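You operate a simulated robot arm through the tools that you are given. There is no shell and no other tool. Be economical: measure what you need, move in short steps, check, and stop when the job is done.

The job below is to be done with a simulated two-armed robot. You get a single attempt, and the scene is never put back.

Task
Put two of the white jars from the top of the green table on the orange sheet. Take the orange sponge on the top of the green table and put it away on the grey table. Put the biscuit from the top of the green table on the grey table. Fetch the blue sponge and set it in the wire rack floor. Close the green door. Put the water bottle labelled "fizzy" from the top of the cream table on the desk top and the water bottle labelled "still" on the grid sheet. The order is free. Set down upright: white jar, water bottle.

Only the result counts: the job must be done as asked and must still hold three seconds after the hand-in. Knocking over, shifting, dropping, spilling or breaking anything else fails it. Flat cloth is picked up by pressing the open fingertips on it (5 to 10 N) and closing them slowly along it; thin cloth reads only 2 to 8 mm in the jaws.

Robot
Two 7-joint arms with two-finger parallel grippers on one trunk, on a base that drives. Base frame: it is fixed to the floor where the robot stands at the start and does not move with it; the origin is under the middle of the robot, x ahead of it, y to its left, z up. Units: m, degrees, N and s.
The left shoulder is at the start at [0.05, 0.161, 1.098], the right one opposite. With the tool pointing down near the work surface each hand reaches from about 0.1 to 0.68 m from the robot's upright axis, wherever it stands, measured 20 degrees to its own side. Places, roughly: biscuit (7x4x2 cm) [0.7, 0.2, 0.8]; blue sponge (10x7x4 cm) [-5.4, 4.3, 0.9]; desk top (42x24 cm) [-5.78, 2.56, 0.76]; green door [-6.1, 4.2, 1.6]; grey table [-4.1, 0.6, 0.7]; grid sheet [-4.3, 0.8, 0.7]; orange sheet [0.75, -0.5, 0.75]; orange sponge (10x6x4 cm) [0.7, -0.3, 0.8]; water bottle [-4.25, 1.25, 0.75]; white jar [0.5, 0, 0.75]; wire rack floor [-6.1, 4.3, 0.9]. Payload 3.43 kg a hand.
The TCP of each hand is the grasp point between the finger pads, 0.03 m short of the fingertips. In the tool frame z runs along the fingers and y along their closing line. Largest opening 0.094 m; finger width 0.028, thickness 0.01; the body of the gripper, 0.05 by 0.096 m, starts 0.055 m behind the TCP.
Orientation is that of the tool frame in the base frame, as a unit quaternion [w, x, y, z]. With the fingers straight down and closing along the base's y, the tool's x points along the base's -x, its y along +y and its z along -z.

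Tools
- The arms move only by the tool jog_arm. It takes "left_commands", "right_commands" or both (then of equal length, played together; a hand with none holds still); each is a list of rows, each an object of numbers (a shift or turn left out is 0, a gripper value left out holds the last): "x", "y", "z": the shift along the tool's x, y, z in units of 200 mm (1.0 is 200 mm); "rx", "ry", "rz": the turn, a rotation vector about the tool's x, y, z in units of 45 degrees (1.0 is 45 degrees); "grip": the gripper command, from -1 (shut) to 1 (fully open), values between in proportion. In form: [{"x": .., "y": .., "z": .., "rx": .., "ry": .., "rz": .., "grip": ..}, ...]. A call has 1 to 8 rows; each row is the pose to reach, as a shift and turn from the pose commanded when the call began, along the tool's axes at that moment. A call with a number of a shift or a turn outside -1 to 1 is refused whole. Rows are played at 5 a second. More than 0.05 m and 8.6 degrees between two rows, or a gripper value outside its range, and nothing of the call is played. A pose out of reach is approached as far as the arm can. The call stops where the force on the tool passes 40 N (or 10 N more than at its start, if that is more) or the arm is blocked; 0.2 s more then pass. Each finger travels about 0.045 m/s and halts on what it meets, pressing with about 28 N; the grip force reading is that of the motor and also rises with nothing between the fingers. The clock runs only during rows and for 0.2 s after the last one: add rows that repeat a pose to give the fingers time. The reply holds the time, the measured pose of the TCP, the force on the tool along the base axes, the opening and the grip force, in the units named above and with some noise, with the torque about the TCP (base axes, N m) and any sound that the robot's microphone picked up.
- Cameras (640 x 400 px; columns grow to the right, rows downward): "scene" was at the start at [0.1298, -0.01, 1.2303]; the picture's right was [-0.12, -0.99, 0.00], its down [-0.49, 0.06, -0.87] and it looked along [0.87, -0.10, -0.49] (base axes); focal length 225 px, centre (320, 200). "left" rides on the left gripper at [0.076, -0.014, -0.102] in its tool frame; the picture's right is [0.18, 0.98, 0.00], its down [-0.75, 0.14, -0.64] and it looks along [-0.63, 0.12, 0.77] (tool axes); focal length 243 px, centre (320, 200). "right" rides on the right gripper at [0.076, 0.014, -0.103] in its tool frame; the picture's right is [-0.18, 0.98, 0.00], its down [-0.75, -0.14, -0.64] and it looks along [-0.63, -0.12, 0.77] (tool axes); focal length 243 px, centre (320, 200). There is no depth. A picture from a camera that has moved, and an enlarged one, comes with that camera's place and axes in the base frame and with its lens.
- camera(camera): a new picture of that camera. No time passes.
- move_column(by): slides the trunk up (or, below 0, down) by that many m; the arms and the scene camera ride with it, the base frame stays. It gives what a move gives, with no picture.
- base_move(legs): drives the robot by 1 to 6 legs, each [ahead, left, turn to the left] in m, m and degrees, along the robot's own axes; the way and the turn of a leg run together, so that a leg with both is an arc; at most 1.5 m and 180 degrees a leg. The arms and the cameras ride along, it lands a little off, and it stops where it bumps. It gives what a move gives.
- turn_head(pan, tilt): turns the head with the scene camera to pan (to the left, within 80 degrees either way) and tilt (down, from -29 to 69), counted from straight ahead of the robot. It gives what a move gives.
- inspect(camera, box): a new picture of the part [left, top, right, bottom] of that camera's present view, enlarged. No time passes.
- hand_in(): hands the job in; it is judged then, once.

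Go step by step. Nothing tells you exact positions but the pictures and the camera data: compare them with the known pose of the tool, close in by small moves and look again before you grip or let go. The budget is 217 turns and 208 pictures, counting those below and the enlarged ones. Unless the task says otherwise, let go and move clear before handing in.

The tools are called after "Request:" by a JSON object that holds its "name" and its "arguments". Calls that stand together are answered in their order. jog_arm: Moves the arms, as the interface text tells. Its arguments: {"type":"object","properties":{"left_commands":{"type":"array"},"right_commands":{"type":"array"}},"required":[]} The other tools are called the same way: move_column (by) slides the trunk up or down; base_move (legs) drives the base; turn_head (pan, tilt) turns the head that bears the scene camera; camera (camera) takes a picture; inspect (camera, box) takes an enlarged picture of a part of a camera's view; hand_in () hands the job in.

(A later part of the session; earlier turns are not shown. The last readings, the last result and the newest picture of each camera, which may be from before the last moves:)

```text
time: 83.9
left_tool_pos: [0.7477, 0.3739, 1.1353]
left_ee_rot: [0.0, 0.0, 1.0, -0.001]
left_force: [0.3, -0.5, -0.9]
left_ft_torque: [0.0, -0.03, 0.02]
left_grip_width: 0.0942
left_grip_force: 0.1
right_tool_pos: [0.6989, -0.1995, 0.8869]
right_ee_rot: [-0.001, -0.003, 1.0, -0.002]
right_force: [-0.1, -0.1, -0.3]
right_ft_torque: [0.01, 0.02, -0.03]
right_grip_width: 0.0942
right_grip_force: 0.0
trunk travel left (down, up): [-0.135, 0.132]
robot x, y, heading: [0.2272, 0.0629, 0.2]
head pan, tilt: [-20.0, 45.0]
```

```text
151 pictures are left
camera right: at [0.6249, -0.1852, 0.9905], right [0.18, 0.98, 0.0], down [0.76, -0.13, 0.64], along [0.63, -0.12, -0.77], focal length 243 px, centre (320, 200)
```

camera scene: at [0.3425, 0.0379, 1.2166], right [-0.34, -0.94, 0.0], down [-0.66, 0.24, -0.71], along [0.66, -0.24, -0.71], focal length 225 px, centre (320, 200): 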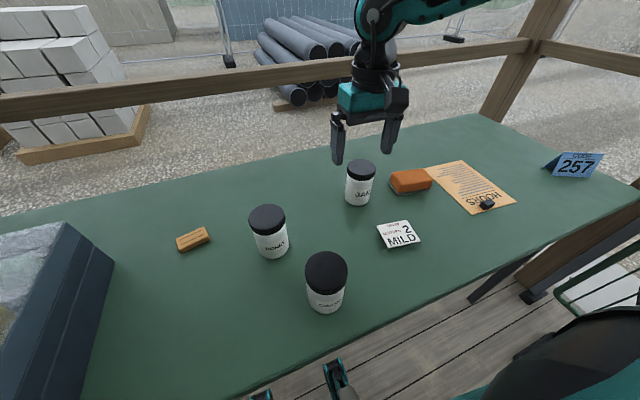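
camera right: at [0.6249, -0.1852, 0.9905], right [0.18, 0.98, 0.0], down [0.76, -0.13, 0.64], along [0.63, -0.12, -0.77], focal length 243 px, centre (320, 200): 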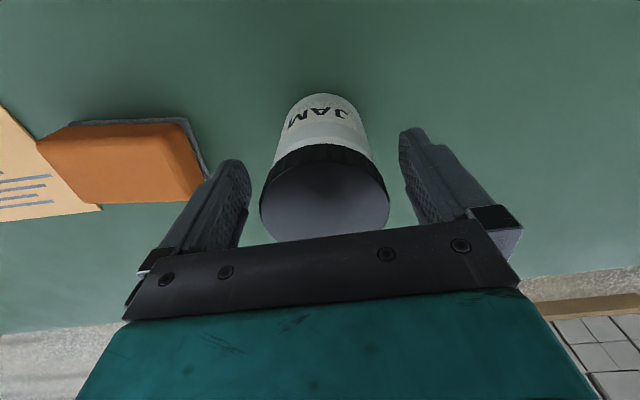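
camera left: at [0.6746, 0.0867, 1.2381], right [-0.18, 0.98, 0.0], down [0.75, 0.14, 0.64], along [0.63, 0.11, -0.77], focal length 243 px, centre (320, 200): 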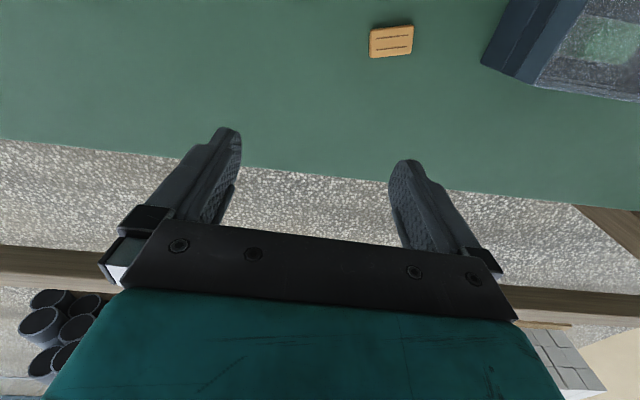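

Request:
{"name": "jog_arm", "arguments": {"right_commands": [{"z": 0.01, "grip": -1}, {"z": 0.01}, {"z": 0.01}, {"z": 0.01}, {"z": 0.01}, {"z": -0.14}, {"z": -0.3}, {"z": -0.48}]}}

Request:
{"name": "camera", "arguments": {"camera": "right"}}

Request:
{"name": "inspect", "arguments": {"camera": "scene", "box": [300, 60, 520, 220]}}

```text
time: 85.7
left_tool_pos: [0.7498, 0.3746, 1.1355]
left_ee_rot: [0.0, -0.002, 1.0, 0.0]
left_force: [0.1, -0.1, 0.7]
left_ft_torque: [-0.01, 0.0, 0.0]
left_grip_width: 0.094
left_grip_force: 0.0
right_tool_pos: [0.7015, -0.1996, 0.9822]
right_ee_rot: [-0.003, -0.003, 1.0, -0.002]
right_force: [-1.1, 0.8, -3.3]
right_ft_torque: [0.0, 0.02, -0.01]
right_grip_width: 0.0672
right_grip_force: 27.9
trunk travel left (down, up): [-0.135, 0.132]
robot x, y, heading: [0.2258, 0.0628, -0.0]
head pan, tilt: [-20.0, 45.0]
```

```text
150 pictures are left
camera right: at [0.6244, -0.1851, 1.0856], right [0.18, 0.98, 0.0], down [0.76, -0.14, 0.64], along [0.63, -0.12, -0.77], focal length 243 px, centre (320, 200)
```

right: 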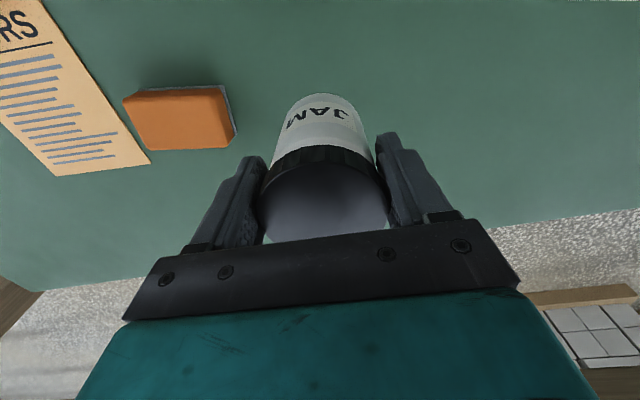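

```text
2.50 times, centred on (410, 140) of scene
camera zoom: at [0.3424, 0.0378, 1.2165], right [-0.34, -0.94, 0.0], down [-0.66, 0.24, -0.71], along [0.66, -0.24, -0.71], focal length 562 px, centre (95, 350)
```

zoom: 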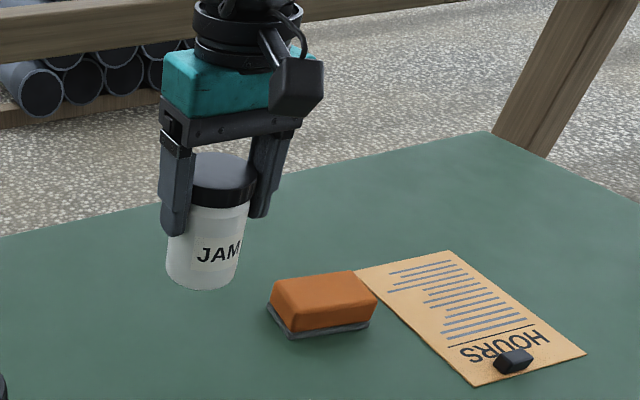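

JAM is held high and steady, so I drive right to bring it over the sheet.

Request:
{"name": "base_move", "arguments": {"legs": [[0.012, -0.28, 0]]}}

Request:
{"name": "camera", "arguments": {"camera": "scene"}}

Request:
{"name": "camera", "arguments": {"camera": "right"}}

```text
time: 88.7
left_tool_pos: [0.7624, 0.0949, 1.1357]
left_ee_rot: [-0.001, 0.002, 1.0, 0.0]
left_force: [-0.3, -0.1, -0.1]
left_ft_torque: [0.01, 0.01, 0.0]
left_grip_width: 0.0939
left_grip_force: 0.0
right_tool_pos: [0.7105, -0.4789, 0.9815]
right_ee_rot: [-0.003, 0.0, 1.0, -0.002]
right_force: [0.2, 0.6, -4.0]
right_ft_torque: [0.02, 0.02, 0.01]
right_grip_width: 0.0669
right_grip_force: 27.9
trunk travel left (down, up): [-0.135, 0.132]
robot x, y, heading: [0.236, -0.2132, -0.2]
head pan, tilt: [-20.0, 45.0]
```

```text
148 pictures are left
camera scene: at [0.3543, -0.2397, 1.2165], right [-0.35, -0.94, 0.0], down [-0.66, 0.25, -0.71], along [0.66, -0.24, -0.71], focal length 225 px, centre (320, 200)
```

scene: 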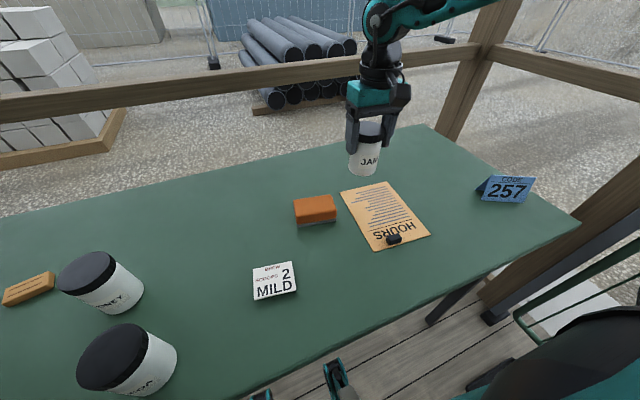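

```text
147 pictures are left
camera right: at [0.6352, -0.464, 1.0851], right [0.18, 0.98, 0.0], down [0.76, -0.14, 0.64], along [0.63, -0.12, -0.77], focal length 243 px, centre (320, 200)
```

right: 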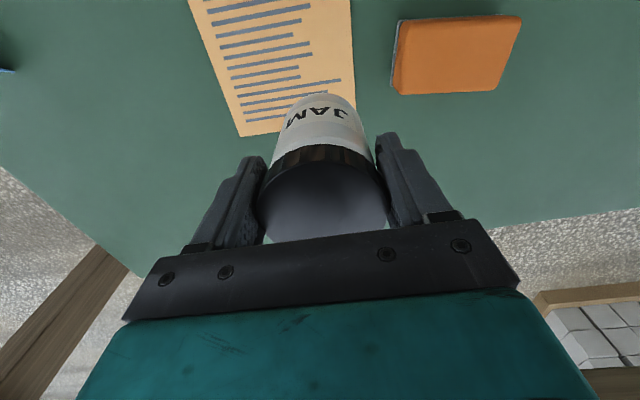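

JAM is over the sheet's far-left part. I nudge and lower it.

Request:
{"name": "jog_arm", "arguments": {"right_commands": [{"y": -0.035, "z": 0.1}, {"y": -0.035, "z": 0.3}, {"y": -0.035, "z": 0.46}, {"y": -0.035, "z": 0.475}, {"y": -0.035, "z": 0.475}]}}

Request:
{"name": "inspect", "arguments": {"camera": "scene", "box": [300, 100, 460, 260]}}

```text
time: 89.9
left_tool_pos: [0.7623, 0.0959, 1.1366]
left_ee_rot: [0.001, 0.002, 1.0, -0.001]
left_force: [0.6, 0.1, 0.0]
left_ft_torque: [0.03, -0.01, 0.0]
left_grip_width: 0.094
left_grip_force: 0.1
right_tool_pos: [0.7109, -0.4865, 0.887]
right_ee_rot: [0.002, 0.0, 1.0, -0.001]
right_force: [1.2, -3.7, 21.4]
right_ft_torque: [-0.28, -0.01, 0.0]
right_grip_width: 0.067
right_grip_force: 28.4
trunk travel left (down, up): [-0.135, 0.132]
robot x, y, heading: [0.2359, -0.2112, -0.4]
head pan, tilt: [-20.0, 45.0]
```

```text
2.50 times, centred on (380, 180) of scene
camera zoom: at [0.3527, -0.2389, 1.2171], right [-0.35, -0.94, 0.0], down [-0.66, 0.24, -0.71], along [0.66, -0.25, -0.71], focal length 562 px, centre (170, 250)
```

zoom: 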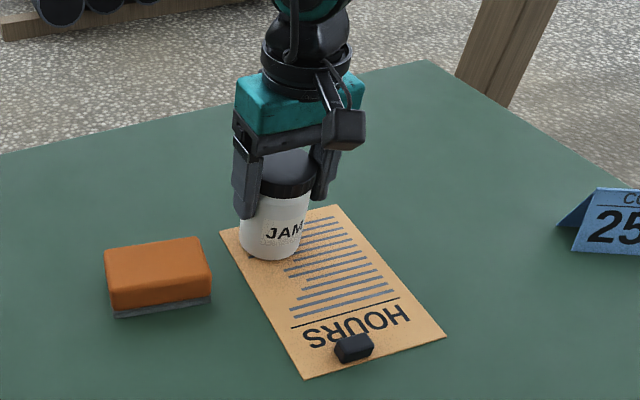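

JAM is down on the sheet, so I release and rise.

Request:
{"name": "jog_arm", "arguments": {"right_commands": [{"z": -0.018}, {"z": -0.018, "grip": 1}, {"z": -0.018}, {"z": -0.018}, {"z": -0.018}, {"z": -0.2}, {"z": -0.4}, {"z": -0.55}]}}

Request:
{"name": "camera", "arguments": {"camera": "right"}}

Request:
{"name": "inspect", "arguments": {"camera": "scene", "box": [300, 100, 460, 260]}}

```text
time: 91.7
left_tool_pos: [0.7618, 0.0963, 1.1353]
left_ee_rot: [0.0, 0.002, 1.0, 0.0]
left_force: [-0.3, 0.2, 0.4]
left_ft_torque: [-0.01, -0.02, 0.01]
left_grip_width: 0.0941
left_grip_force: 0.0
right_tool_pos: [0.7136, -0.4869, 0.9964]
right_ee_rot: [-0.002, 0.0, 1.0, -0.002]
right_force: [-0.4, 1.1, -0.1]
right_ft_torque: [0.0, 0.01, 0.01]
right_grip_width: 0.0941
right_grip_force: 0.0
trunk travel left (down, up): [-0.135, 0.132]
robot x, y, heading: [0.237, -0.2098, -0.4]
head pan, tilt: [-20.0, 45.0]
```

```text
145 pictures are left
camera right: at [0.6364, -0.4717, 1.0985], right [0.18, 0.98, 0.0], down [0.76, -0.14, 0.64], along [0.63, -0.12, -0.77], focal length 243 px, centre (320, 200)
```

right: 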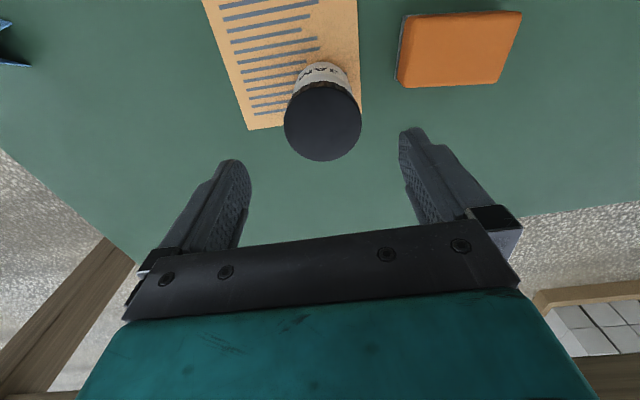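

```text
2.50 times, centred on (380, 180) of scene
camera zoom: at [0.354, -0.2393, 1.2166], right [-0.35, -0.94, 0.0], down [-0.66, 0.24, -0.71], along [0.66, -0.24, -0.71], focal length 562 px, centre (170, 250)
```

zoom: 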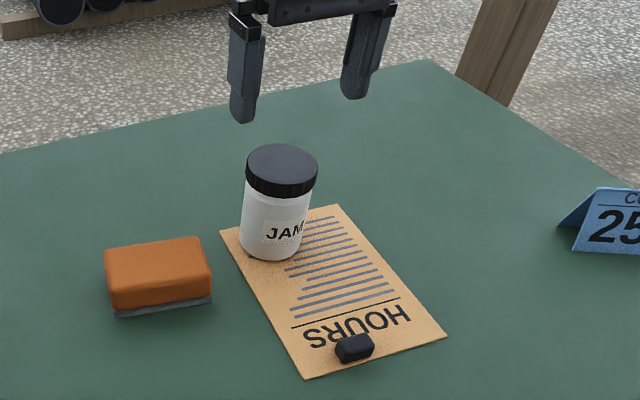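

JAM stands fully on the sheet. Next is HONEY at about (0.63,0.03), so I drive left and back a little.

Request:
{"name": "base_move", "arguments": {"legs": [[-0.03, 0.515, 0]]}}

Request:
{"name": "camera", "arguments": {"camera": "right"}}

Request:
{"name": "camera", "arguments": {"camera": "scene"}}

```text
time: 96.7
left_tool_pos: [0.7315, 0.6002, 1.1348]
left_ee_rot: [0.0, 0.0, 1.0, 0.0]
left_force: [-0.2, 0.2, -0.2]
left_ft_torque: [-0.01, -0.01, -0.03]
left_grip_width: 0.0938
left_grip_force: 0.1
right_tool_pos: [0.6839, 0.0183, 0.9945]
right_ee_rot: [-0.002, -0.003, 1.0, -0.002]
right_force: [-0.5, -0.2, -1.0]
right_ft_torque: [0.01, 0.01, -0.02]
right_grip_width: 0.0937
right_grip_force: 0.0
trunk travel left (down, up): [-0.135, 0.132]
robot x, y, heading: [0.2081, 0.2938, 0.2]
head pan, tilt: [-20.0, 45.0]
```

```text
143 pictures are left
camera right: at [0.6087, 0.0331, 1.098], right [0.18, 0.98, 0.0], down [0.76, -0.13, 0.64], along [0.63, -0.12, -0.77], focal length 243 px, centre (320, 200)
```

right: 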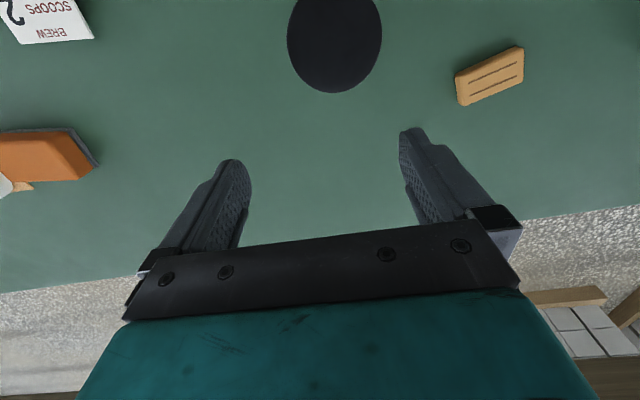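

```text
142 pictures are left
camera scene: at [0.3248, 0.2638, 1.2166], right [-0.34, -0.94, 0.0], down [-0.66, 0.24, -0.71], along [0.66, -0.24, -0.71], focal length 225 px, centre (320, 200)
```

scene: 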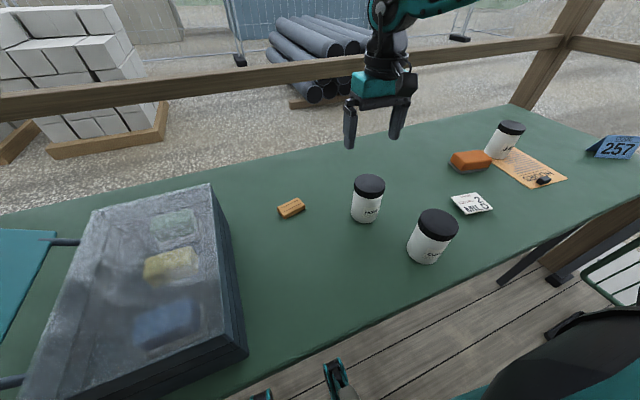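

Request:
{"name": "jog_arm", "arguments": {"right_commands": [{"x": 0.13, "y": 0.05}, {"x": 0.26, "y": 0.093}, {"x": 0.26, "y": 0.093, "z": 0.2}, {"x": 0.26, "y": 0.093, "z": 0.28}]}}

Request:
{"name": "camera", "arguments": {"camera": "right"}}

```text
time: 97.7
left_tool_pos: [0.7322, 0.6006, 1.136]
left_ee_rot: [0.0, -0.001, 1.0, 0.001]
left_force: [0.2, -1.0, -0.6]
left_ft_torque: [-0.01, -0.01, -0.02]
left_grip_width: 0.0939
left_grip_force: 0.0
right_tool_pos: [0.6312, 0.0377, 0.9409]
right_ee_rot: [-0.002, -0.003, 1.0, -0.002]
right_force: [-0.5, 0.2, 0.4]
right_ft_torque: [0.01, -0.03, 0.03]
right_grip_width: 0.094
right_grip_force: 0.2
trunk travel left (down, up): [-0.135, 0.132]
robot x, y, heading: [0.2065, 0.2908, 0.0]
head pan, tilt: [-20.0, 45.0]
```

```text
141 pictures are left
camera right: at [0.5554, 0.0515, 1.044], right [0.18, 0.98, 0.0], down [0.76, -0.13, 0.64], along [0.63, -0.12, -0.77], focal length 243 px, centre (320, 200)
```

right: 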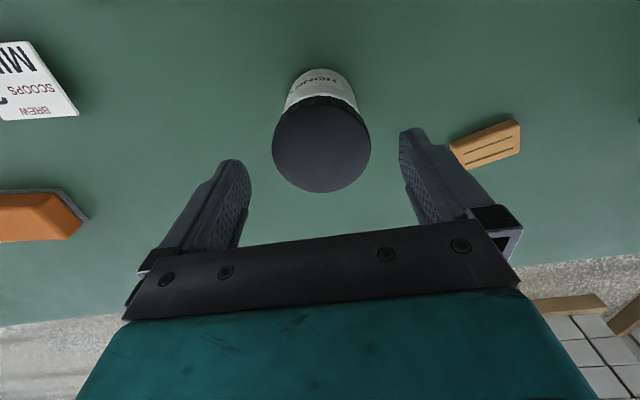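

Request:
{"name": "jog_arm", "arguments": {"right_commands": [{"z": 0.15}, {"z": 0.28}, {"z": 0.28, "grip": -1}, {"z": 0.28}, {"z": 0.28}, {"z": 0.28}, {"z": 0.15}, {"z": 0.0}]}}

Request:
{"name": "jog_arm", "arguments": {"right_commands": [{"z": -0.15}, {"z": -0.25}]}}

Request:
{"name": "camera", "arguments": {"camera": "right"}}

Request:
{"name": "camera", "arguments": {"camera": "scene"}}

```text
time: 99.5
left_tool_pos: [0.7317, 0.6009, 1.1361]
left_ee_rot: [0.0, -0.001, 1.0, -0.001]
left_force: [-0.4, 0.3, -0.1]
left_ft_torque: [0.02, 0.02, -0.02]
left_grip_width: 0.0939
left_grip_force: 0.1
right_tool_pos: [0.6317, 0.0385, 0.9412]
right_ee_rot: [-0.002, -0.003, 1.0, -0.002]
right_force: [-0.7, -0.6, -3.2]
right_ft_torque: [0.01, 0.02, 0.0]
right_grip_width: 0.0649
right_grip_force: 28.5
trunk travel left (down, up): [-0.135, 0.132]
robot x, y, heading: [0.2098, 0.2927, 0.3]
head pan, tilt: [-20.0, 45.0]
```

```text
time: 100.0
left_tool_pos: [0.7315, 0.6001, 1.1363]
left_ee_rot: [0.0, 0.0, 1.0, 0.0]
left_force: [0.4, 0.3, -0.1]
left_ft_torque: [-0.01, 0.04, 0.04]
left_grip_width: 0.0941
left_grip_force: 0.1
right_tool_pos: [0.6327, 0.0362, 0.9919]
right_ee_rot: [-0.003, -0.002, 1.0, -0.002]
right_force: [0.2, -1.0, -3.4]
right_ft_torque: [-0.01, -0.04, -0.01]
right_grip_width: 0.0647
right_grip_force: 28.0
trunk travel left (down, up): [-0.135, 0.132]
robot x, y, heading: [0.2064, 0.2901, 0.2]
head pan, tilt: [-20.0, 45.0]
```

```text
140 pictures are left
camera right: at [0.5569, 0.0505, 1.095], right [0.18, 0.98, 0.0], down [0.76, -0.14, 0.64], along [0.63, -0.12, -0.77], focal length 243 px, centre (320, 200)
```

right: 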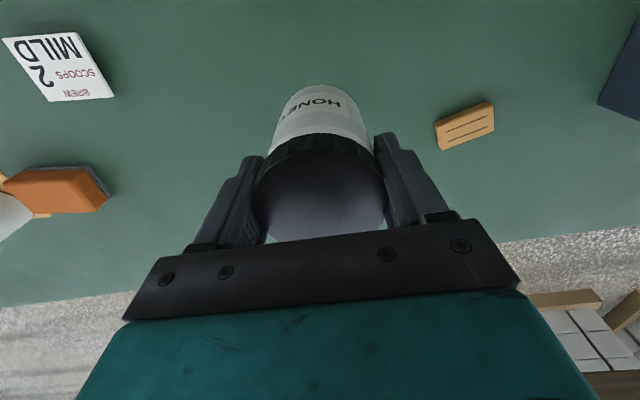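

```text
139 pictures are left
camera scene: at [0.3249, 0.2636, 1.2165], right [-0.34, -0.94, 0.0], down [-0.66, 0.24, -0.71], along [0.66, -0.24, -0.71], focal length 225 px, centre (320, 200)
```

scene: 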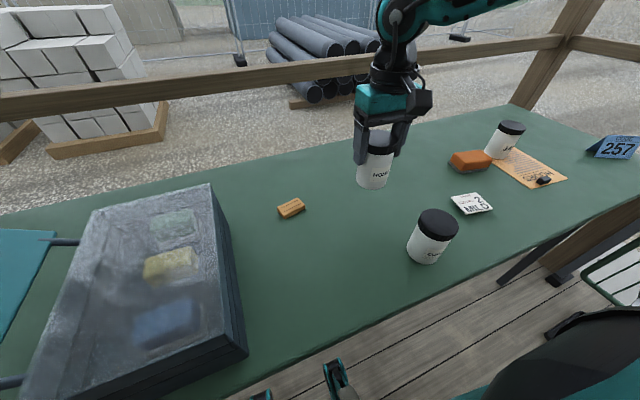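

HONEY is held, though slightly narrower at 0.065 m. I raise it more and drive partway, then check for slip.

Request:
{"name": "jog_arm", "arguments": {"right_commands": [{"z": -0.2}, {"z": -0.3}]}}

Request:
{"name": "base_move", "arguments": {"legs": [[-0.02, -0.25, 0]]}}

Request:
{"name": "camera", "arguments": {"camera": "right"}}

Request:
{"name": "camera", "arguments": {"camera": "scene"}}

```text
time: 100.7
left_tool_pos: [0.7322, 0.6008, 1.1359]
left_ee_rot: [0.0, -0.001, 1.0, 0.0]
left_force: [0.5, 0.4, 0.0]
left_ft_torque: [-0.01, 0.0, 0.0]
left_grip_width: 0.0939
left_grip_force: 0.2
right_tool_pos: [0.6323, 0.038, 1.05]
right_ee_rot: [-0.002, -0.003, 1.0, -0.002]
right_force: [-0.3, 0.7, -3.5]
right_ft_torque: [0.01, 0.0, 0.0]
right_grip_width: 0.0649
right_grip_force: 28.1
trunk travel left (down, up): [-0.135, 0.132]
robot x, y, heading: [0.2082, 0.2929, 0.4]
head pan, tilt: [-20.0, 45.0]
```

```text
time: 103.5
left_tool_pos: [0.713, 0.3451, 1.1354]
left_ee_rot: [-0.001, 0.003, 1.0, -0.001]
left_force: [-0.1, -0.2, -0.4]
left_ft_torque: [0.01, 0.0, -0.02]
left_grip_width: 0.094
left_grip_force: 0.0
right_tool_pos: [0.6088, -0.2166, 1.0495]
right_ee_rot: [-0.002, 0.0, 1.0, -0.002]
right_force: [0.0, 0.6, -2.2]
right_ft_torque: [-0.01, 0.0, 0.0]
right_grip_width: 0.0646
right_grip_force: 27.7
trunk travel left (down, up): [-0.135, 0.132]
robot x, y, heading: [0.1826, 0.0359, -0.5]
head pan, tilt: [-20.0, 45.0]
```

```text
138 pictures are left
camera right: at [0.5343, -0.2014, 1.1524], right [0.18, 0.98, 0.0], down [0.76, -0.14, 0.64], along [0.63, -0.12, -0.77], focal length 243 px, centre (320, 200)
```

right: 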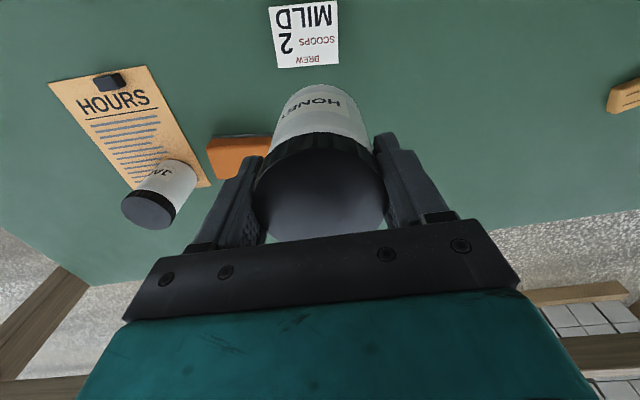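

```text
137 pictures are left
camera scene: at [0.3044, 0.0107, 1.2165], right [-0.35, -0.94, 0.0], down [-0.66, 0.25, -0.71], along [0.66, -0.25, -0.71], focal length 225 px, centre (320, 200)
```

scene: 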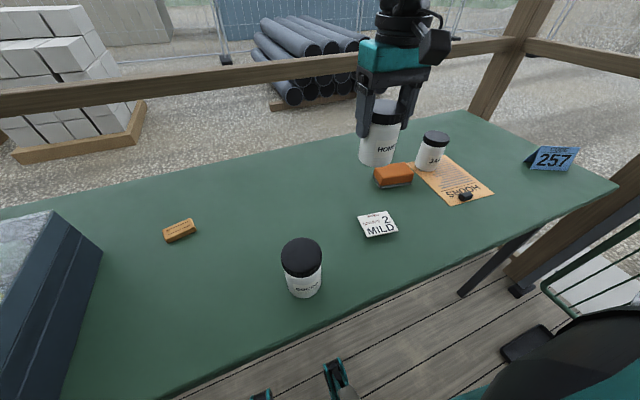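

No slip, so I continue to the sheet.

Request:
{"name": "base_move", "arguments": {"legs": [[0, -0.325, 0]]}}

Request:
{"name": "camera", "arguments": {"camera": "right"}}

Request:
{"name": "camera", "arguments": {"camera": "scene"}}

```text
time: 106.9
left_tool_pos: [0.7132, 0.0139, 1.1355]
left_ee_rot: [0.0, 0.007, 1.0, 0.001]
left_force: [0.1, 0.2, 0.1]
left_ft_torque: [0.01, -0.01, 0.02]
left_grip_width: 0.0941
left_grip_force: 0.1
right_tool_pos: [0.6049, -0.5479, 1.0497]
right_ee_rot: [-0.002, 0.005, 1.0, -0.001]
right_force: [0.1, 0.3, -3.3]
right_ft_torque: [0.03, 0.0, -0.03]
right_grip_width: 0.0649
right_grip_force: 27.8
trunk travel left (down, up): [-0.135, 0.132]
robot x, y, heading: [0.1873, -0.2859, -0.6]
head pan, tilt: [-20.0, 45.0]
```

```text
136 pictures are left
camera right: at [0.529, -0.5318, 1.1524], right [0.19, 0.98, 0.0], down [0.76, -0.15, 0.64], along [0.63, -0.13, -0.77], focal length 243 px, centre (320, 200)
```

right: 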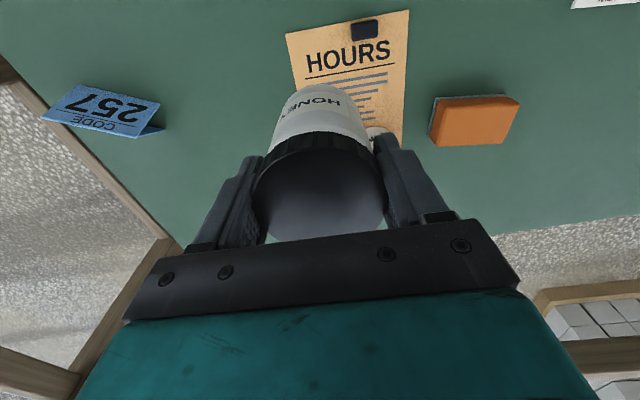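

```text
135 pictures are left
camera scene: at [0.3009, -0.3177, 1.2165], right [-0.36, -0.93, 0.0], down [-0.66, 0.25, -0.71], along [0.66, -0.25, -0.71], focal length 225 px, centre (320, 200)
```

scene: 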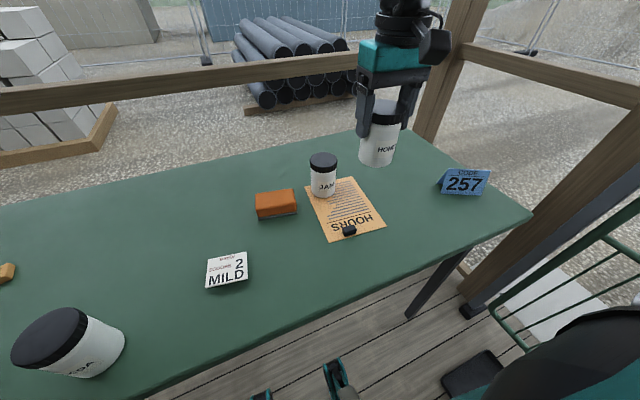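

The sheet spans y -0.44 to -0.58 and the weight ends near x 0.585. I target HONEY at (0.642,-0.541), clear of both JAM and the weight.

Request:
{"name": "jog_arm", "arguments": {"right_commands": [{"x": -0.1, "y": 0.02}, {"x": -0.205, "y": 0.035}, {"x": -0.205, "y": 0.035, "z": 0.2}, {"x": -0.205, "y": 0.035, "z": 0.4}, {"x": -0.205, "y": 0.035, "z": 0.55}, {"x": -0.205, "y": 0.035, "z": 0.65}]}}

Request:
{"name": "inspect", "arguments": {"camera": "scene", "box": [260, 90, 420, 260]}}

Request:
{"name": "camera", "arguments": {"camera": "right"}}

```text
time: 108.3
left_tool_pos: [0.7116, 0.0136, 1.1348]
left_ee_rot: [0.0, 0.008, 1.0, -0.001]
left_force: [-0.1, -0.1, -0.1]
left_ft_torque: [0.0, 0.01, 0.01]
left_grip_width: 0.094
left_grip_force: 0.1
right_tool_pos: [0.6458, -0.5408, 0.9199]
right_ee_rot: [-0.002, 0.004, 1.0, -0.002]
right_force: [0.6, 0.6, -2.5]
right_ft_torque: [-0.03, -0.03, 0.03]
right_grip_width: 0.0648
right_grip_force: 27.6
trunk travel left (down, up): [-0.135, 0.132]
robot x, y, heading: [0.1794, -0.289, -0.7]
head pan, tilt: [-20.0, 45.0]
```

```text
2.35 times, centred on (340, 175) of scene
camera zoom: at [0.301, -0.3176, 1.2165], right [-0.36, -0.93, 0.0], down [-0.66, 0.25, -0.71], along [0.66, -0.25, -0.71], focal length 529 px, centre (273, 259)
```

zoom: 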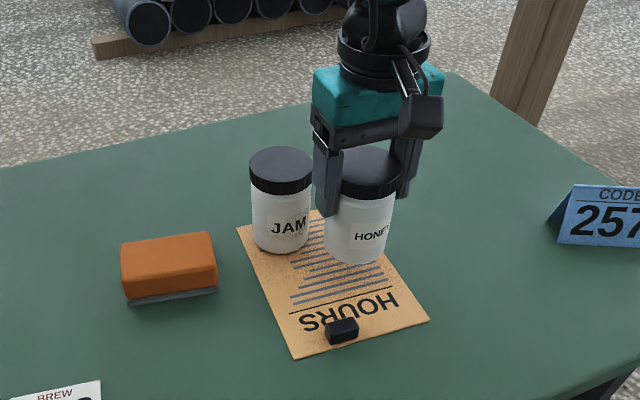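

```text
133 pictures are left
camera right: at [0.5708, -0.5243, 1.0234], right [0.19, 0.98, 0.0], down [0.76, -0.15, 0.64], along [0.63, -0.13, -0.77], focal length 243 px, centre (320, 200)
```

right: 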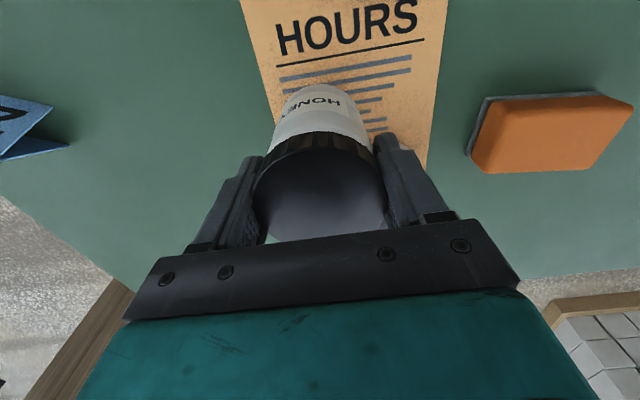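

Request:
{"name": "jog_arm", "arguments": {"right_commands": [{"z": 0.08}, {"z": 0.15}, {"z": 0.165}, {"z": 0.175}]}}

Request:
{"name": "inspect", "arguments": {"camera": "scene", "box": [260, 90, 420, 260]}}

```text
time: 109.3
left_tool_pos: [0.7118, 0.0146, 1.1377]
left_ee_rot: [0.001, 0.008, 1.0, -0.001]
left_force: [0.2, -0.7, 0.5]
left_ft_torque: [0.01, -0.02, 0.03]
left_grip_width: 0.0939
left_grip_force: 0.2
right_tool_pos: [0.6453, -0.5408, 0.8881]
right_ee_rot: [0.002, 0.004, 1.0, -0.002]
right_force: [-1.7, -2.6, 21.4]
right_ft_torque: [-0.02, 0.41, 0.02]
right_grip_width: 0.0644
right_grip_force: 28.1
trunk travel left (down, up): [-0.135, 0.132]
robot x, y, heading: [0.187, -0.2853, -0.8]
head pan, tilt: [-20.0, 45.0]
```

```text
2.35 times, centred on (340, 175) of scene
camera zoom: at [0.2992, -0.3169, 1.2172], right [-0.36, -0.93, 0.0], down [-0.66, 0.25, -0.71], along [0.66, -0.25, -0.71], focal length 529 px, centre (273, 259)
```

zoom: 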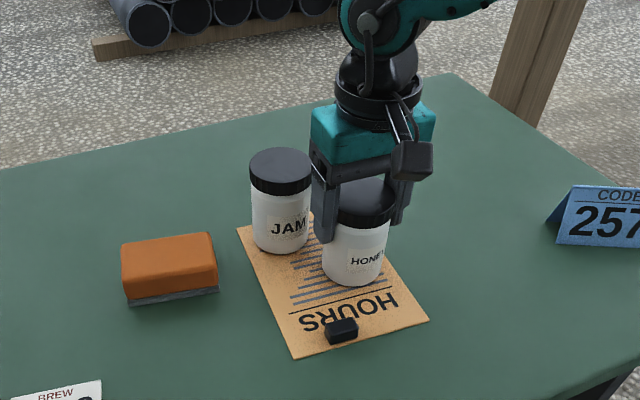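

Request:
{"name": "jog_arm", "arguments": {"right_commands": [{"z": -0.018}, {"z": -0.018, "grip": 1}, {"z": -0.018}, {"z": -0.018}, {"z": -0.018}, {"z": -0.2}, {"z": -0.4}, {"z": -0.55}]}}

Request:
{"name": "inspect", "arguments": {"camera": "scene", "box": [260, 90, 420, 260]}}

```text
time: 111.1
left_tool_pos: [0.711, 0.0139, 1.1347]
left_ee_rot: [0.0, 0.007, 1.0, 0.001]
left_force: [0.9, 1.1, 0.4]
left_ft_torque: [-0.02, -0.01, -0.01]
left_grip_width: 0.094
left_grip_force: 0.1
right_tool_pos: [0.6425, -0.5404, 0.9944]
right_ee_rot: [-0.002, 0.004, 1.0, -0.002]
right_force: [-0.2, 0.1, -0.4]
right_ft_torque: [0.01, -0.01, -0.02]
right_grip_width: 0.094
right_grip_force: 0.1
trunk travel left (down, up): [-0.135, 0.132]
robot x, y, heading: [0.1832, -0.2853, -1.0]
head pan, tilt: [-20.0, 45.0]
```

```text
2.35 times, centred on (340, 175) of scene
camera zoom: at [0.3005, -0.3174, 1.2166], right [-0.36, -0.93, 0.0], down [-0.66, 0.25, -0.71], along [0.66, -0.25, -0.71], focal length 529 px, centre (273, 259)
```

zoom: 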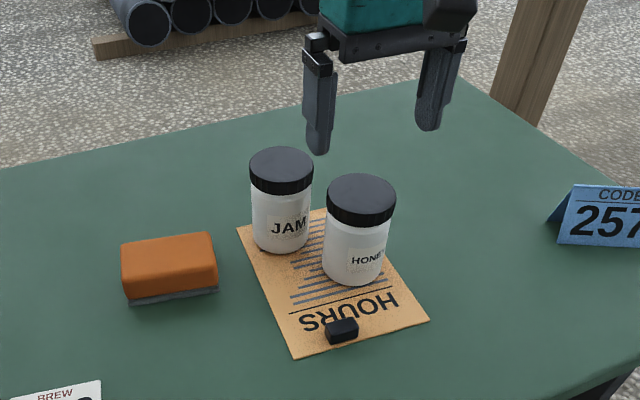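

Both jars stand on the sheet. Next I collect the sponge (right hand) and the biscuit (left hand), turning both hands 90° and driving left.

Request:
{"name": "base_move", "arguments": {"legs": [[0.035, 0.205, 1]]}}

Request:
{"name": "jog_arm", "arguments": {"right_commands": [{"rz": 0.19}, {"rz": 0.38}, {"rz": 0.57}, {"rz": 0.76}, {"rz": 0.95}], "left_commands": [{"rz": -0.19}, {"rz": -0.38}, {"rz": -0.57}, {"rz": -0.76}, {"rz": -0.95}]}}

Request:
{"name": "jog_arm", "arguments": {"right_commands": [{"rz": 0.19}, {"rz": 0.38}, {"rz": 0.57}, {"rz": 0.76}, {"rz": 0.95}, {"rz": 1.0}], "left_commands": [{"rz": -0.19}, {"rz": -0.38}, {"rz": -0.57}, {"rz": -0.76}, {"rz": -0.95}, {"rz": -1.0}]}}

Request:
{"name": "camera", "arguments": {"camera": "right"}}

Request:
{"name": "camera", "arguments": {"camera": "left"}}

Request:
{"name": "camera", "arguments": {"camera": "scene"}}

```text
time: 113.5
left_tool_pos: [0.7425, 0.2272, 1.136]
left_ee_rot: [0.0, -0.004, 1.0, 0.0]
left_force: [-0.4, -0.2, -0.5]
left_ft_torque: [0.0, -0.02, 0.01]
left_grip_width: 0.094
left_grip_force: 0.0
right_tool_pos: [0.6848, -0.3275, 0.9946]
right_ee_rot: [-0.003, -0.005, 1.0, -0.001]
right_force: [0.3, 0.3, -0.1]
right_ft_torque: [0.01, -0.04, 0.0]
right_grip_width: 0.0943
right_grip_force: 0.1
trunk travel left (down, up): [-0.135, 0.132]
robot x, y, heading: [0.2202, -0.0814, 0.3]
head pan, tilt: [-20.0, 45.0]
```

```text
time: 114.7
left_tool_pos: [0.743, 0.2283, 1.1378]
left_ee_rot: [0.0, -0.369, 0.929, 0.0]
left_force: [0.2, -0.2, 0.4]
left_ft_torque: [-0.01, 0.0, 0.01]
left_grip_width: 0.0939
left_grip_force: 0.1
right_tool_pos: [0.6851, -0.3294, 0.9938]
right_ee_rot: [-0.001, 0.361, 0.933, -0.003]
right_force: [0.4, -0.8, 0.3]
right_ft_torque: [0.01, -0.01, 0.0]
right_grip_width: 0.0939
right_grip_force: 0.0
trunk travel left (down, up): [-0.135, 0.132]
robot x, y, heading: [0.2211, -0.0846, 0.5]
head pan, tilt: [-20.0, 45.0]
```

```text
time: 116.1
left_tool_pos: [0.7432, 0.2276, 1.136]
left_ee_rot: [0.0, -0.696, 0.718, -0.001]
left_force: [-0.4, 0.2, 0.5]
left_ft_torque: [0.0, 0.01, 0.02]
left_grip_width: 0.094
left_grip_force: 0.2
right_tool_pos: [0.6846, -0.3266, 0.994]
right_ee_rot: [0.0, 0.691, 0.723, -0.003]
right_force: [-0.3, -0.7, 0.2]
right_ft_torque: [0.01, -0.01, -0.01]
right_grip_width: 0.0937
right_grip_force: 0.1
trunk travel left (down, up): [-0.135, 0.132]
robot x, y, heading: [0.2224, -0.0873, 0.5]
head pan, tilt: [-20.0, 45.0]
```

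```text
130 pictures are left
camera right: at [0.6959, -0.2501, 1.0956], right [0.99, -0.14, 0.0], down [-0.1, -0.76, 0.65], along [-0.09, -0.64, -0.76], focal length 243 px, centre (320, 200)
```

right: 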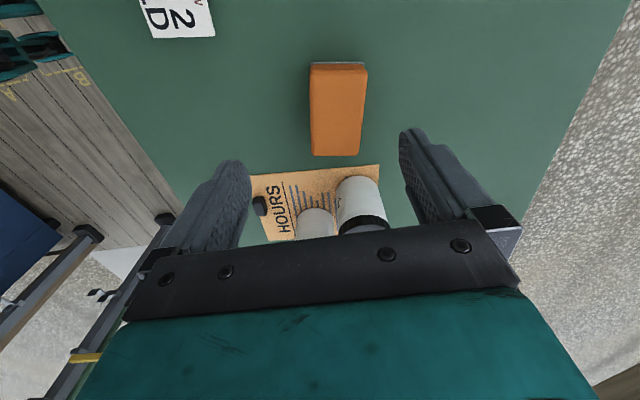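

```text
129 pictures are left
camera left: at [0.755, 0.15, 1.2385], right [-0.99, -0.15, 0.0], down [-0.12, 0.76, 0.64], along [-0.1, 0.63, -0.77], focal length 243 px, centre (320, 200)
```

left: 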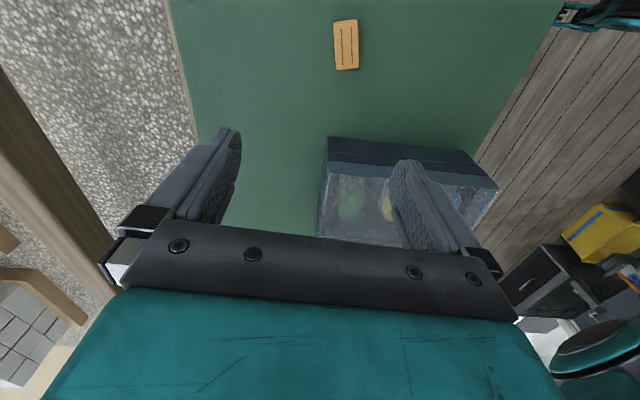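

```text
128 pictures are left
camera scene: at [0.3379, -0.1118, 1.2166], right [-0.34, -0.94, 0.0], down [-0.67, 0.24, -0.71], along [0.67, -0.24, -0.71], focal length 225 px, centre (320, 200)
```

scene: 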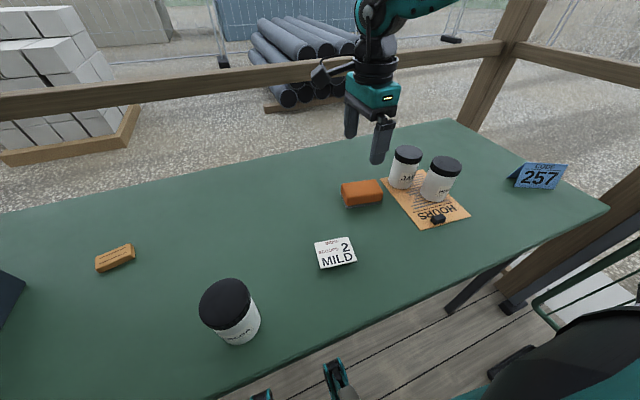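

The sponge and biscuit are both near their hands. I align and descend part of the way with both.

Request:
{"name": "jog_arm", "arguments": {"right_commands": [{"x": -0.04, "y": 0.04}, {"x": -0.085, "y": 0.08}, {"x": -0.085, "y": 0.08, "z": 0.15}, {"x": -0.085, "y": 0.08, "z": 0.3}, {"x": -0.085, "y": 0.08, "z": 0.45}, {"x": -0.085, "y": 0.08, "z": 0.55}], "left_commands": [{"x": 0.08, "y": 0.09}, {"x": 0.155, "y": 0.172}, {"x": 0.155, "y": 0.172, "z": 0.22}, {"x": 0.155, "y": 0.172, "z": 0.45}, {"x": 0.155, "y": 0.172, "z": 0.68}, {"x": 0.155, "y": 0.172, "z": 0.9}]}}

Request:
{"name": "camera", "arguments": {"camera": "right"}}

Request:
{"name": "camera", "arguments": {"camera": "left"}}

```text
time: 117.5
left_tool_pos: [0.7075, 0.1964, 0.9536]
left_ee_rot: [0.001, -0.695, 0.719, -0.001]
left_force: [0.1, 0.2, 0.5]
left_ft_torque: [-0.01, 0.0, 0.0]
left_grip_width: 0.0938
left_grip_force: 0.0
right_tool_pos: [0.7028, -0.3446, 0.8853]
right_ee_rot: [-0.001, 0.689, 0.725, -0.003]
right_force: [0.5, 1.1, 0.1]
right_ft_torque: [0.01, 0.01, 0.01]
right_grip_width: 0.0938
right_grip_force: 0.1
trunk travel left (down, up): [-0.135, 0.132]
robot x, y, heading: [0.2273, -0.0911, -0.0]
head pan, tilt: [-20.0, 45.0]
```

```text
127 pictures are left
camera right: at [0.7139, -0.2664, 0.9863], right [0.99, -0.13, 0.0], down [-0.1, -0.76, 0.65], along [-0.09, -0.64, -0.76], focal length 243 px, centre (320, 200)
```

right: 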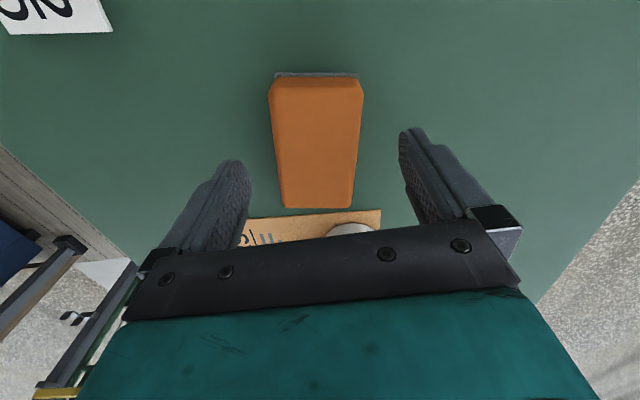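

```text
126 pictures are left
camera left: at [0.7192, 0.1181, 1.0562], right [-0.99, -0.15, 0.0], down [-0.12, 0.76, 0.64], along [-0.1, 0.63, -0.77], focal length 243 px, centre (320, 200)
```

left: 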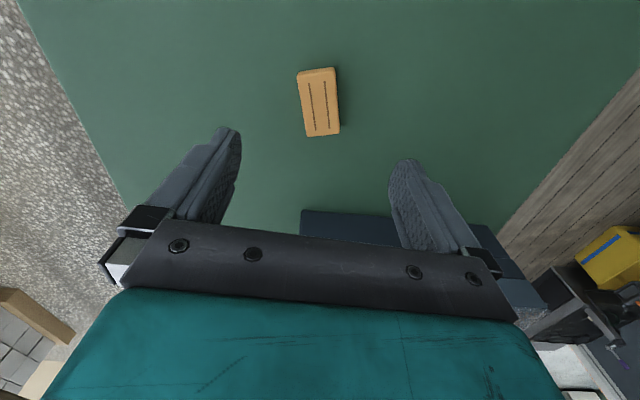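

Both are aligned. I finish descending, with the left hand to 0.836 and the right to 0.838.

Request:
{"name": "jog_arm", "arguments": {"right_commands": [{"z": 0.08}, {"z": 0.16}, {"z": 0.2}, {"z": 0.236}, {"z": 0.236}], "left_commands": [{"x": 0.02, "z": 0.2}, {"x": 0.02, "z": 0.4}, {"x": 0.02, "z": 0.52}, {"x": 0.02, "z": 0.585}, {"x": 0.02, "z": 0.585}]}}

Request:
{"name": "camera", "arguments": {"camera": "left"}}

```text
time: 118.7
left_tool_pos: [0.7058, 0.1924, 0.836]
left_ee_rot: [0.001, -0.695, 0.719, 0.0]
left_force: [1.2, 0.3, 0.6]
left_ft_torque: [0.01, -0.01, 0.03]
left_grip_width: 0.0942
left_grip_force: 0.2
right_tool_pos: [0.7014, -0.3445, 0.8373]
right_ee_rot: [-0.001, 0.689, 0.725, -0.002]
right_force: [0.0, 0.4, 1.0]
right_ft_torque: [0.0, 0.02, 0.0]
right_grip_width: 0.0941
right_grip_force: 0.1
trunk travel left (down, up): [-0.135, 0.132]
robot x, y, heading: [0.2207, -0.0827, 0.5]
head pan, tilt: [-20.0, 45.0]
```

```text
125 pictures are left
camera left: at [0.7176, 0.1147, 0.939], right [-0.99, -0.15, 0.0], down [-0.12, 0.76, 0.64], along [-0.1, 0.63, -0.77], focal length 243 px, centre (320, 200)
```

left: 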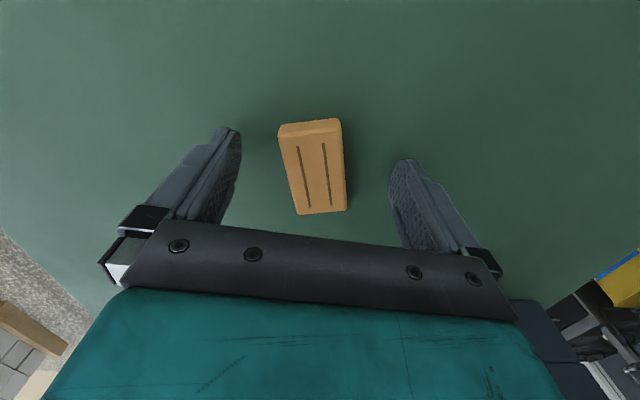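

Request:
{"name": "jog_arm", "arguments": {"right_commands": [{"grip": -1}, {}, {}, {}, {}, {}, {}], "left_commands": [{"grip": -1}, {}, {}, {}, {}, {}, {}]}}

Request:
{"name": "jog_arm", "arguments": {"right_commands": [{"z": -0.2}, {"z": -0.4}, {"z": -0.6}, {"z": -0.8}, {"z": -0.9}], "left_commands": [{"z": -0.2}, {"z": -0.4}, {"z": -0.6}, {"z": -0.8}, {"z": -0.9}]}}

Request:
{"name": "camera", "arguments": {"camera": "left"}}

Request:
{"name": "camera", "arguments": {"camera": "scene"}}

```text
time: 120.3
left_tool_pos: [0.7038, 0.1912, 0.838]
left_ee_rot: [0.0, -0.695, 0.719, 0.0]
left_force: [0.3, 0.9, 0.3]
left_ft_torque: [-0.02, -0.02, 0.03]
left_grip_width: 0.0346
left_grip_force: 27.8
right_tool_pos: [0.7012, -0.3452, 0.8369]
right_ee_rot: [-0.001, 0.69, 0.724, -0.003]
right_force: [0.3, 0.7, -0.3]
right_ft_torque: [-0.01, -0.03, 0.0]
right_grip_width: 0.0657
right_grip_force: 27.9
trunk travel left (down, up): [-0.135, 0.132]
robot x, y, heading: [0.2204, -0.0826, 0.2]
head pan, tilt: [-20.0, 45.0]
```

```text
time: 121.5
left_tool_pos: [0.707, 0.194, 1.0187]
left_ee_rot: [0.001, -0.695, 0.719, 0.001]
left_force: [0.3, 0.8, -0.8]
left_ft_torque: [0.0, -0.01, 0.03]
left_grip_width: 0.0348
left_grip_force: 27.8
right_tool_pos: [0.6994, -0.3458, 1.017]
right_ee_rot: [0.0, 0.689, 0.725, -0.003]
right_force: [0.4, 0.6, -0.2]
right_ft_torque: [0.01, -0.01, 0.01]
right_grip_width: 0.0657
right_grip_force: 27.8
trunk travel left (down, up): [-0.135, 0.132]
robot x, y, heading: [0.2227, -0.0842, 0.1]
head pan, tilt: [-20.0, 45.0]
```

```text
124 pictures are left
camera left: at [0.7187, 0.1161, 1.1216], right [-0.99, -0.15, 0.0], down [-0.12, 0.76, 0.64], along [-0.1, 0.63, -0.77], focal length 243 px, centre (320, 200)
```

left: 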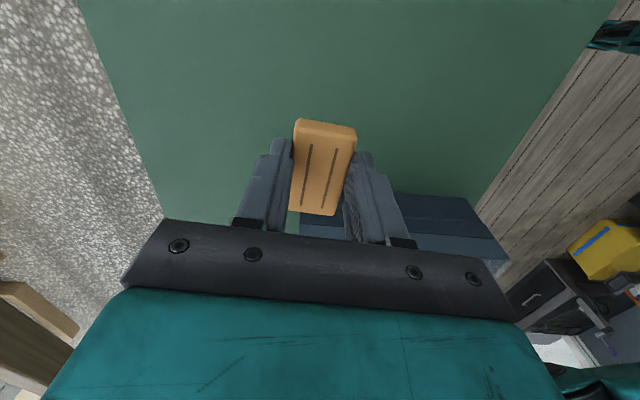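

```text
123 pictures are left
camera scene: at [0.3378, -0.1118, 1.2165], right [-0.34, -0.94, 0.0], down [-0.67, 0.24, -0.71], along [0.67, -0.24, -0.71], focal length 225 px, centre (320, 200)
```

scene: 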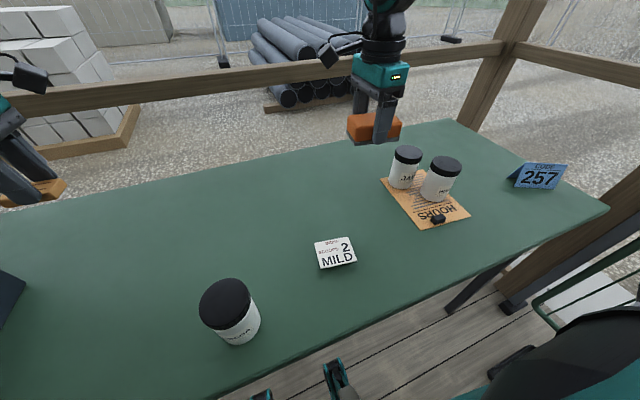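

Both objects are held. Before retreating, I look to both sides and as far back as the head allows.

Request:
{"name": "turn_head", "arguments": {"pan": 80, "tilt": 20}}

Request:
{"name": "camera", "arguments": {"camera": "scene"}}

Request:
{"name": "turn_head", "arguments": {"pan": -80, "tilt": 20}}

Request:
{"name": "camera", "arguments": {"camera": "scene"}}

```text
time: 123.3
left_tool_pos: [0.707, 0.1929, 1.0187]
left_ee_rot: [-0.001, -0.696, 0.718, -0.001]
left_force: [-0.2, -0.1, -0.2]
left_ft_torque: [-0.01, 0.03, 0.01]
left_grip_width: 0.0348
left_grip_force: 27.6
right_tool_pos: [0.6998, -0.346, 1.0167]
right_ee_rot: [-0.002, 0.689, 0.725, -0.003]
right_force: [-1.3, 0.8, -0.1]
right_ft_torque: [-0.02, 0.01, -0.02]
right_grip_width: 0.0652
right_grip_force: 28.1
trunk travel left (down, up): [-0.135, 0.132]
robot x, y, heading: [0.2209, -0.0836, 0.1]
head pan, tilt: [80.0, 20.0]
```

```text
122 pictures are left
camera scene: at [0.2771, 0.0073, 1.2552], right [0.99, -0.17, 0.0], down [-0.06, -0.34, -0.94], along [0.16, 0.93, -0.34], focal length 225 px, centre (320, 200)
```

scene: 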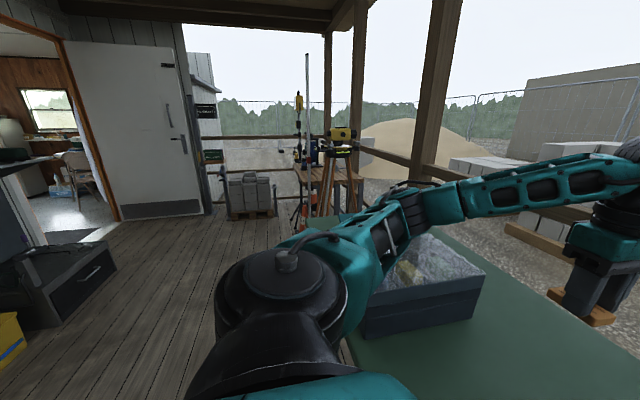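

```text
time: 125.8
left_tool_pos: [0.7071, 0.1936, 1.018]
left_ee_rot: [0.0, -0.695, 0.719, 0.0]
left_force: [0.2, 0.0, -1.7]
left_ft_torque: [-0.02, -0.02, -0.02]
left_grip_width: 0.0346
left_grip_force: 28.1
right_tool_pos: [0.7009, -0.3454, 1.0164]
right_ee_rot: [-0.001, 0.689, 0.724, -0.002]
right_force: [0.2, 0.0, -0.5]
right_ft_torque: [-0.02, -0.03, 0.03]
right_grip_width: 0.0644
right_grip_force: 28.1
trunk travel left (down, up): [-0.135, 0.132]
robot x, y, heading: [0.2181, -0.0848, 0.4]
head pan, tilt: [-80.0, 20.0]
```

```text
121 pictures are left
camera scene: at [0.2781, -0.176, 1.2552], right [-0.98, -0.18, 0.0], down [-0.06, 0.34, -0.94], along [0.17, -0.92, -0.34], focal length 225 px, centre (320, 200)
```

scene: 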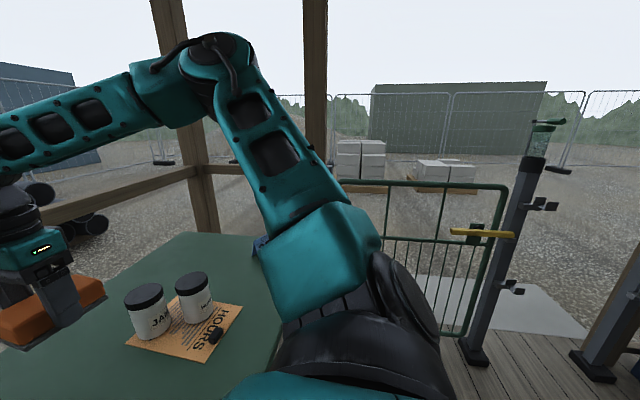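

The cabin wall is behind-left, with an open doorway near (-1.9, 2.6). I back away from the table, turn left, and survey.

Request:
{"name": "base_move", "arguments": {"legs": [[-0.55, 0, 0], [0, 0, 90]]}}

Request:
{"name": "turn_head", "arguments": {"pan": 20, "tilt": 20}}

Request:
{"name": "camera", "arguments": {"camera": "scene"}}

Request:
{"name": "turn_head", "arguments": {"pan": 80, "tilt": 20}}

Request:
{"name": "camera", "arguments": {"camera": "scene"}}

```text
time: 132.8
left_tool_pos: [-0.6372, 0.3741, 1.0195]
left_ee_rot: [-0.001, 1.0, 0.016, -0.001]
left_force: [-0.1, 0.1, -0.5]
left_ft_torque: [-0.01, -0.01, 0.0]
left_grip_width: 0.0349
left_grip_force: 28.2
right_tool_pos: [-0.099, 0.4017, 1.0156]
right_ee_rot: [0.001, -0.058, 0.998, -0.003]
right_force: [0.2, -0.4, -0.9]
right_ft_torque: [0.03, 0.0, -0.01]
right_grip_width: 0.0626
right_grip_force: 27.9
trunk travel left (down, up): [-0.135, 0.132]
robot x, y, heading: [-0.3268, -0.0942, 93.9]
head pan, tilt: [-80.0, 20.0]
```

```text
time: 134.6
left_tool_pos: [-0.6366, 0.3735, 1.0182]
left_ee_rot: [0.0, 1.0, 0.017, 0.0]
left_force: [0.3, -0.5, 0.3]
left_ft_torque: [0.02, 0.0, 0.01]
left_grip_width: 0.0344
left_grip_force: 28.0
right_tool_pos: [-0.1001, 0.4017, 1.0163]
right_ee_rot: [0.002, -0.057, 0.998, -0.003]
right_force: [0.1, -0.3, 0.6]
right_ft_torque: [0.01, 0.02, -0.03]
right_grip_width: 0.0624
right_grip_force: 28.0
trunk travel left (down, up): [-0.135, 0.132]
robot x, y, heading: [-0.325, -0.0921, 94.3]
head pan, tilt: [20.0, 20.0]
```

```text
120 pictures are left
camera scene: at [-0.3685, 0.0329, 1.2552], right [0.91, 0.41, 0.0], down [0.14, -0.31, -0.94], along [-0.38, 0.86, -0.34], focal length 225 px, centre (320, 200)
```

scene: 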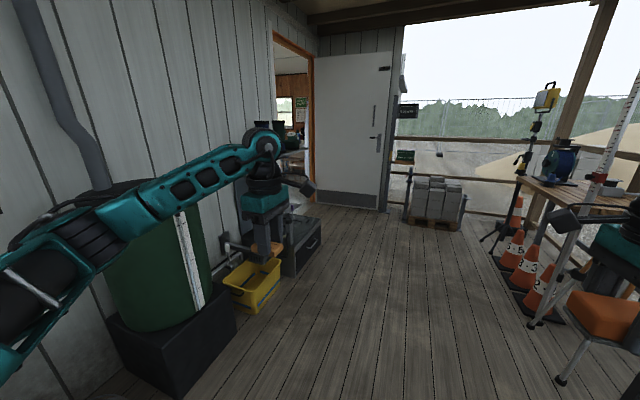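

```text
time: 135.9
left_tool_pos: [-0.6367, 0.3733, 1.0184]
left_ee_rot: [0.0, 1.0, 0.017, 0.0]
left_force: [-0.2, -0.1, -0.5]
left_ft_torque: [-0.03, -0.02, 0.0]
left_grip_width: 0.0346
left_grip_force: 28.0
right_tool_pos: [-0.0985, 0.4022, 1.0163]
right_ee_rot: [0.002, -0.057, 0.998, -0.002]
right_force: [-0.4, -0.3, -0.6]
right_ft_torque: [-0.02, 0.01, 0.0]
right_grip_width: 0.0623
right_grip_force: 28.4
trunk travel left (down, up): [-0.135, 0.132]
robot x, y, heading: [-0.3289, -0.0962, 93.9]
head pan, tilt: [80.0, 20.0]
```

```text
119 pictures are left
camera scene: at [-0.4232, -0.0425, 1.2552], right [0.1, 0.99, 0.0], down [0.34, -0.04, -0.94], along [-0.93, 0.1, -0.34], focal length 225 px, centre (320, 200)
```

scene: 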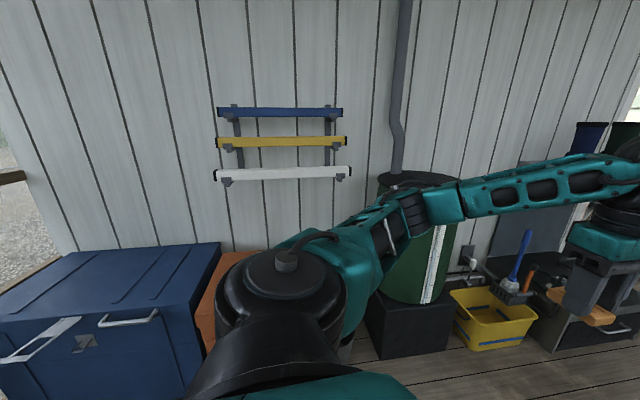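

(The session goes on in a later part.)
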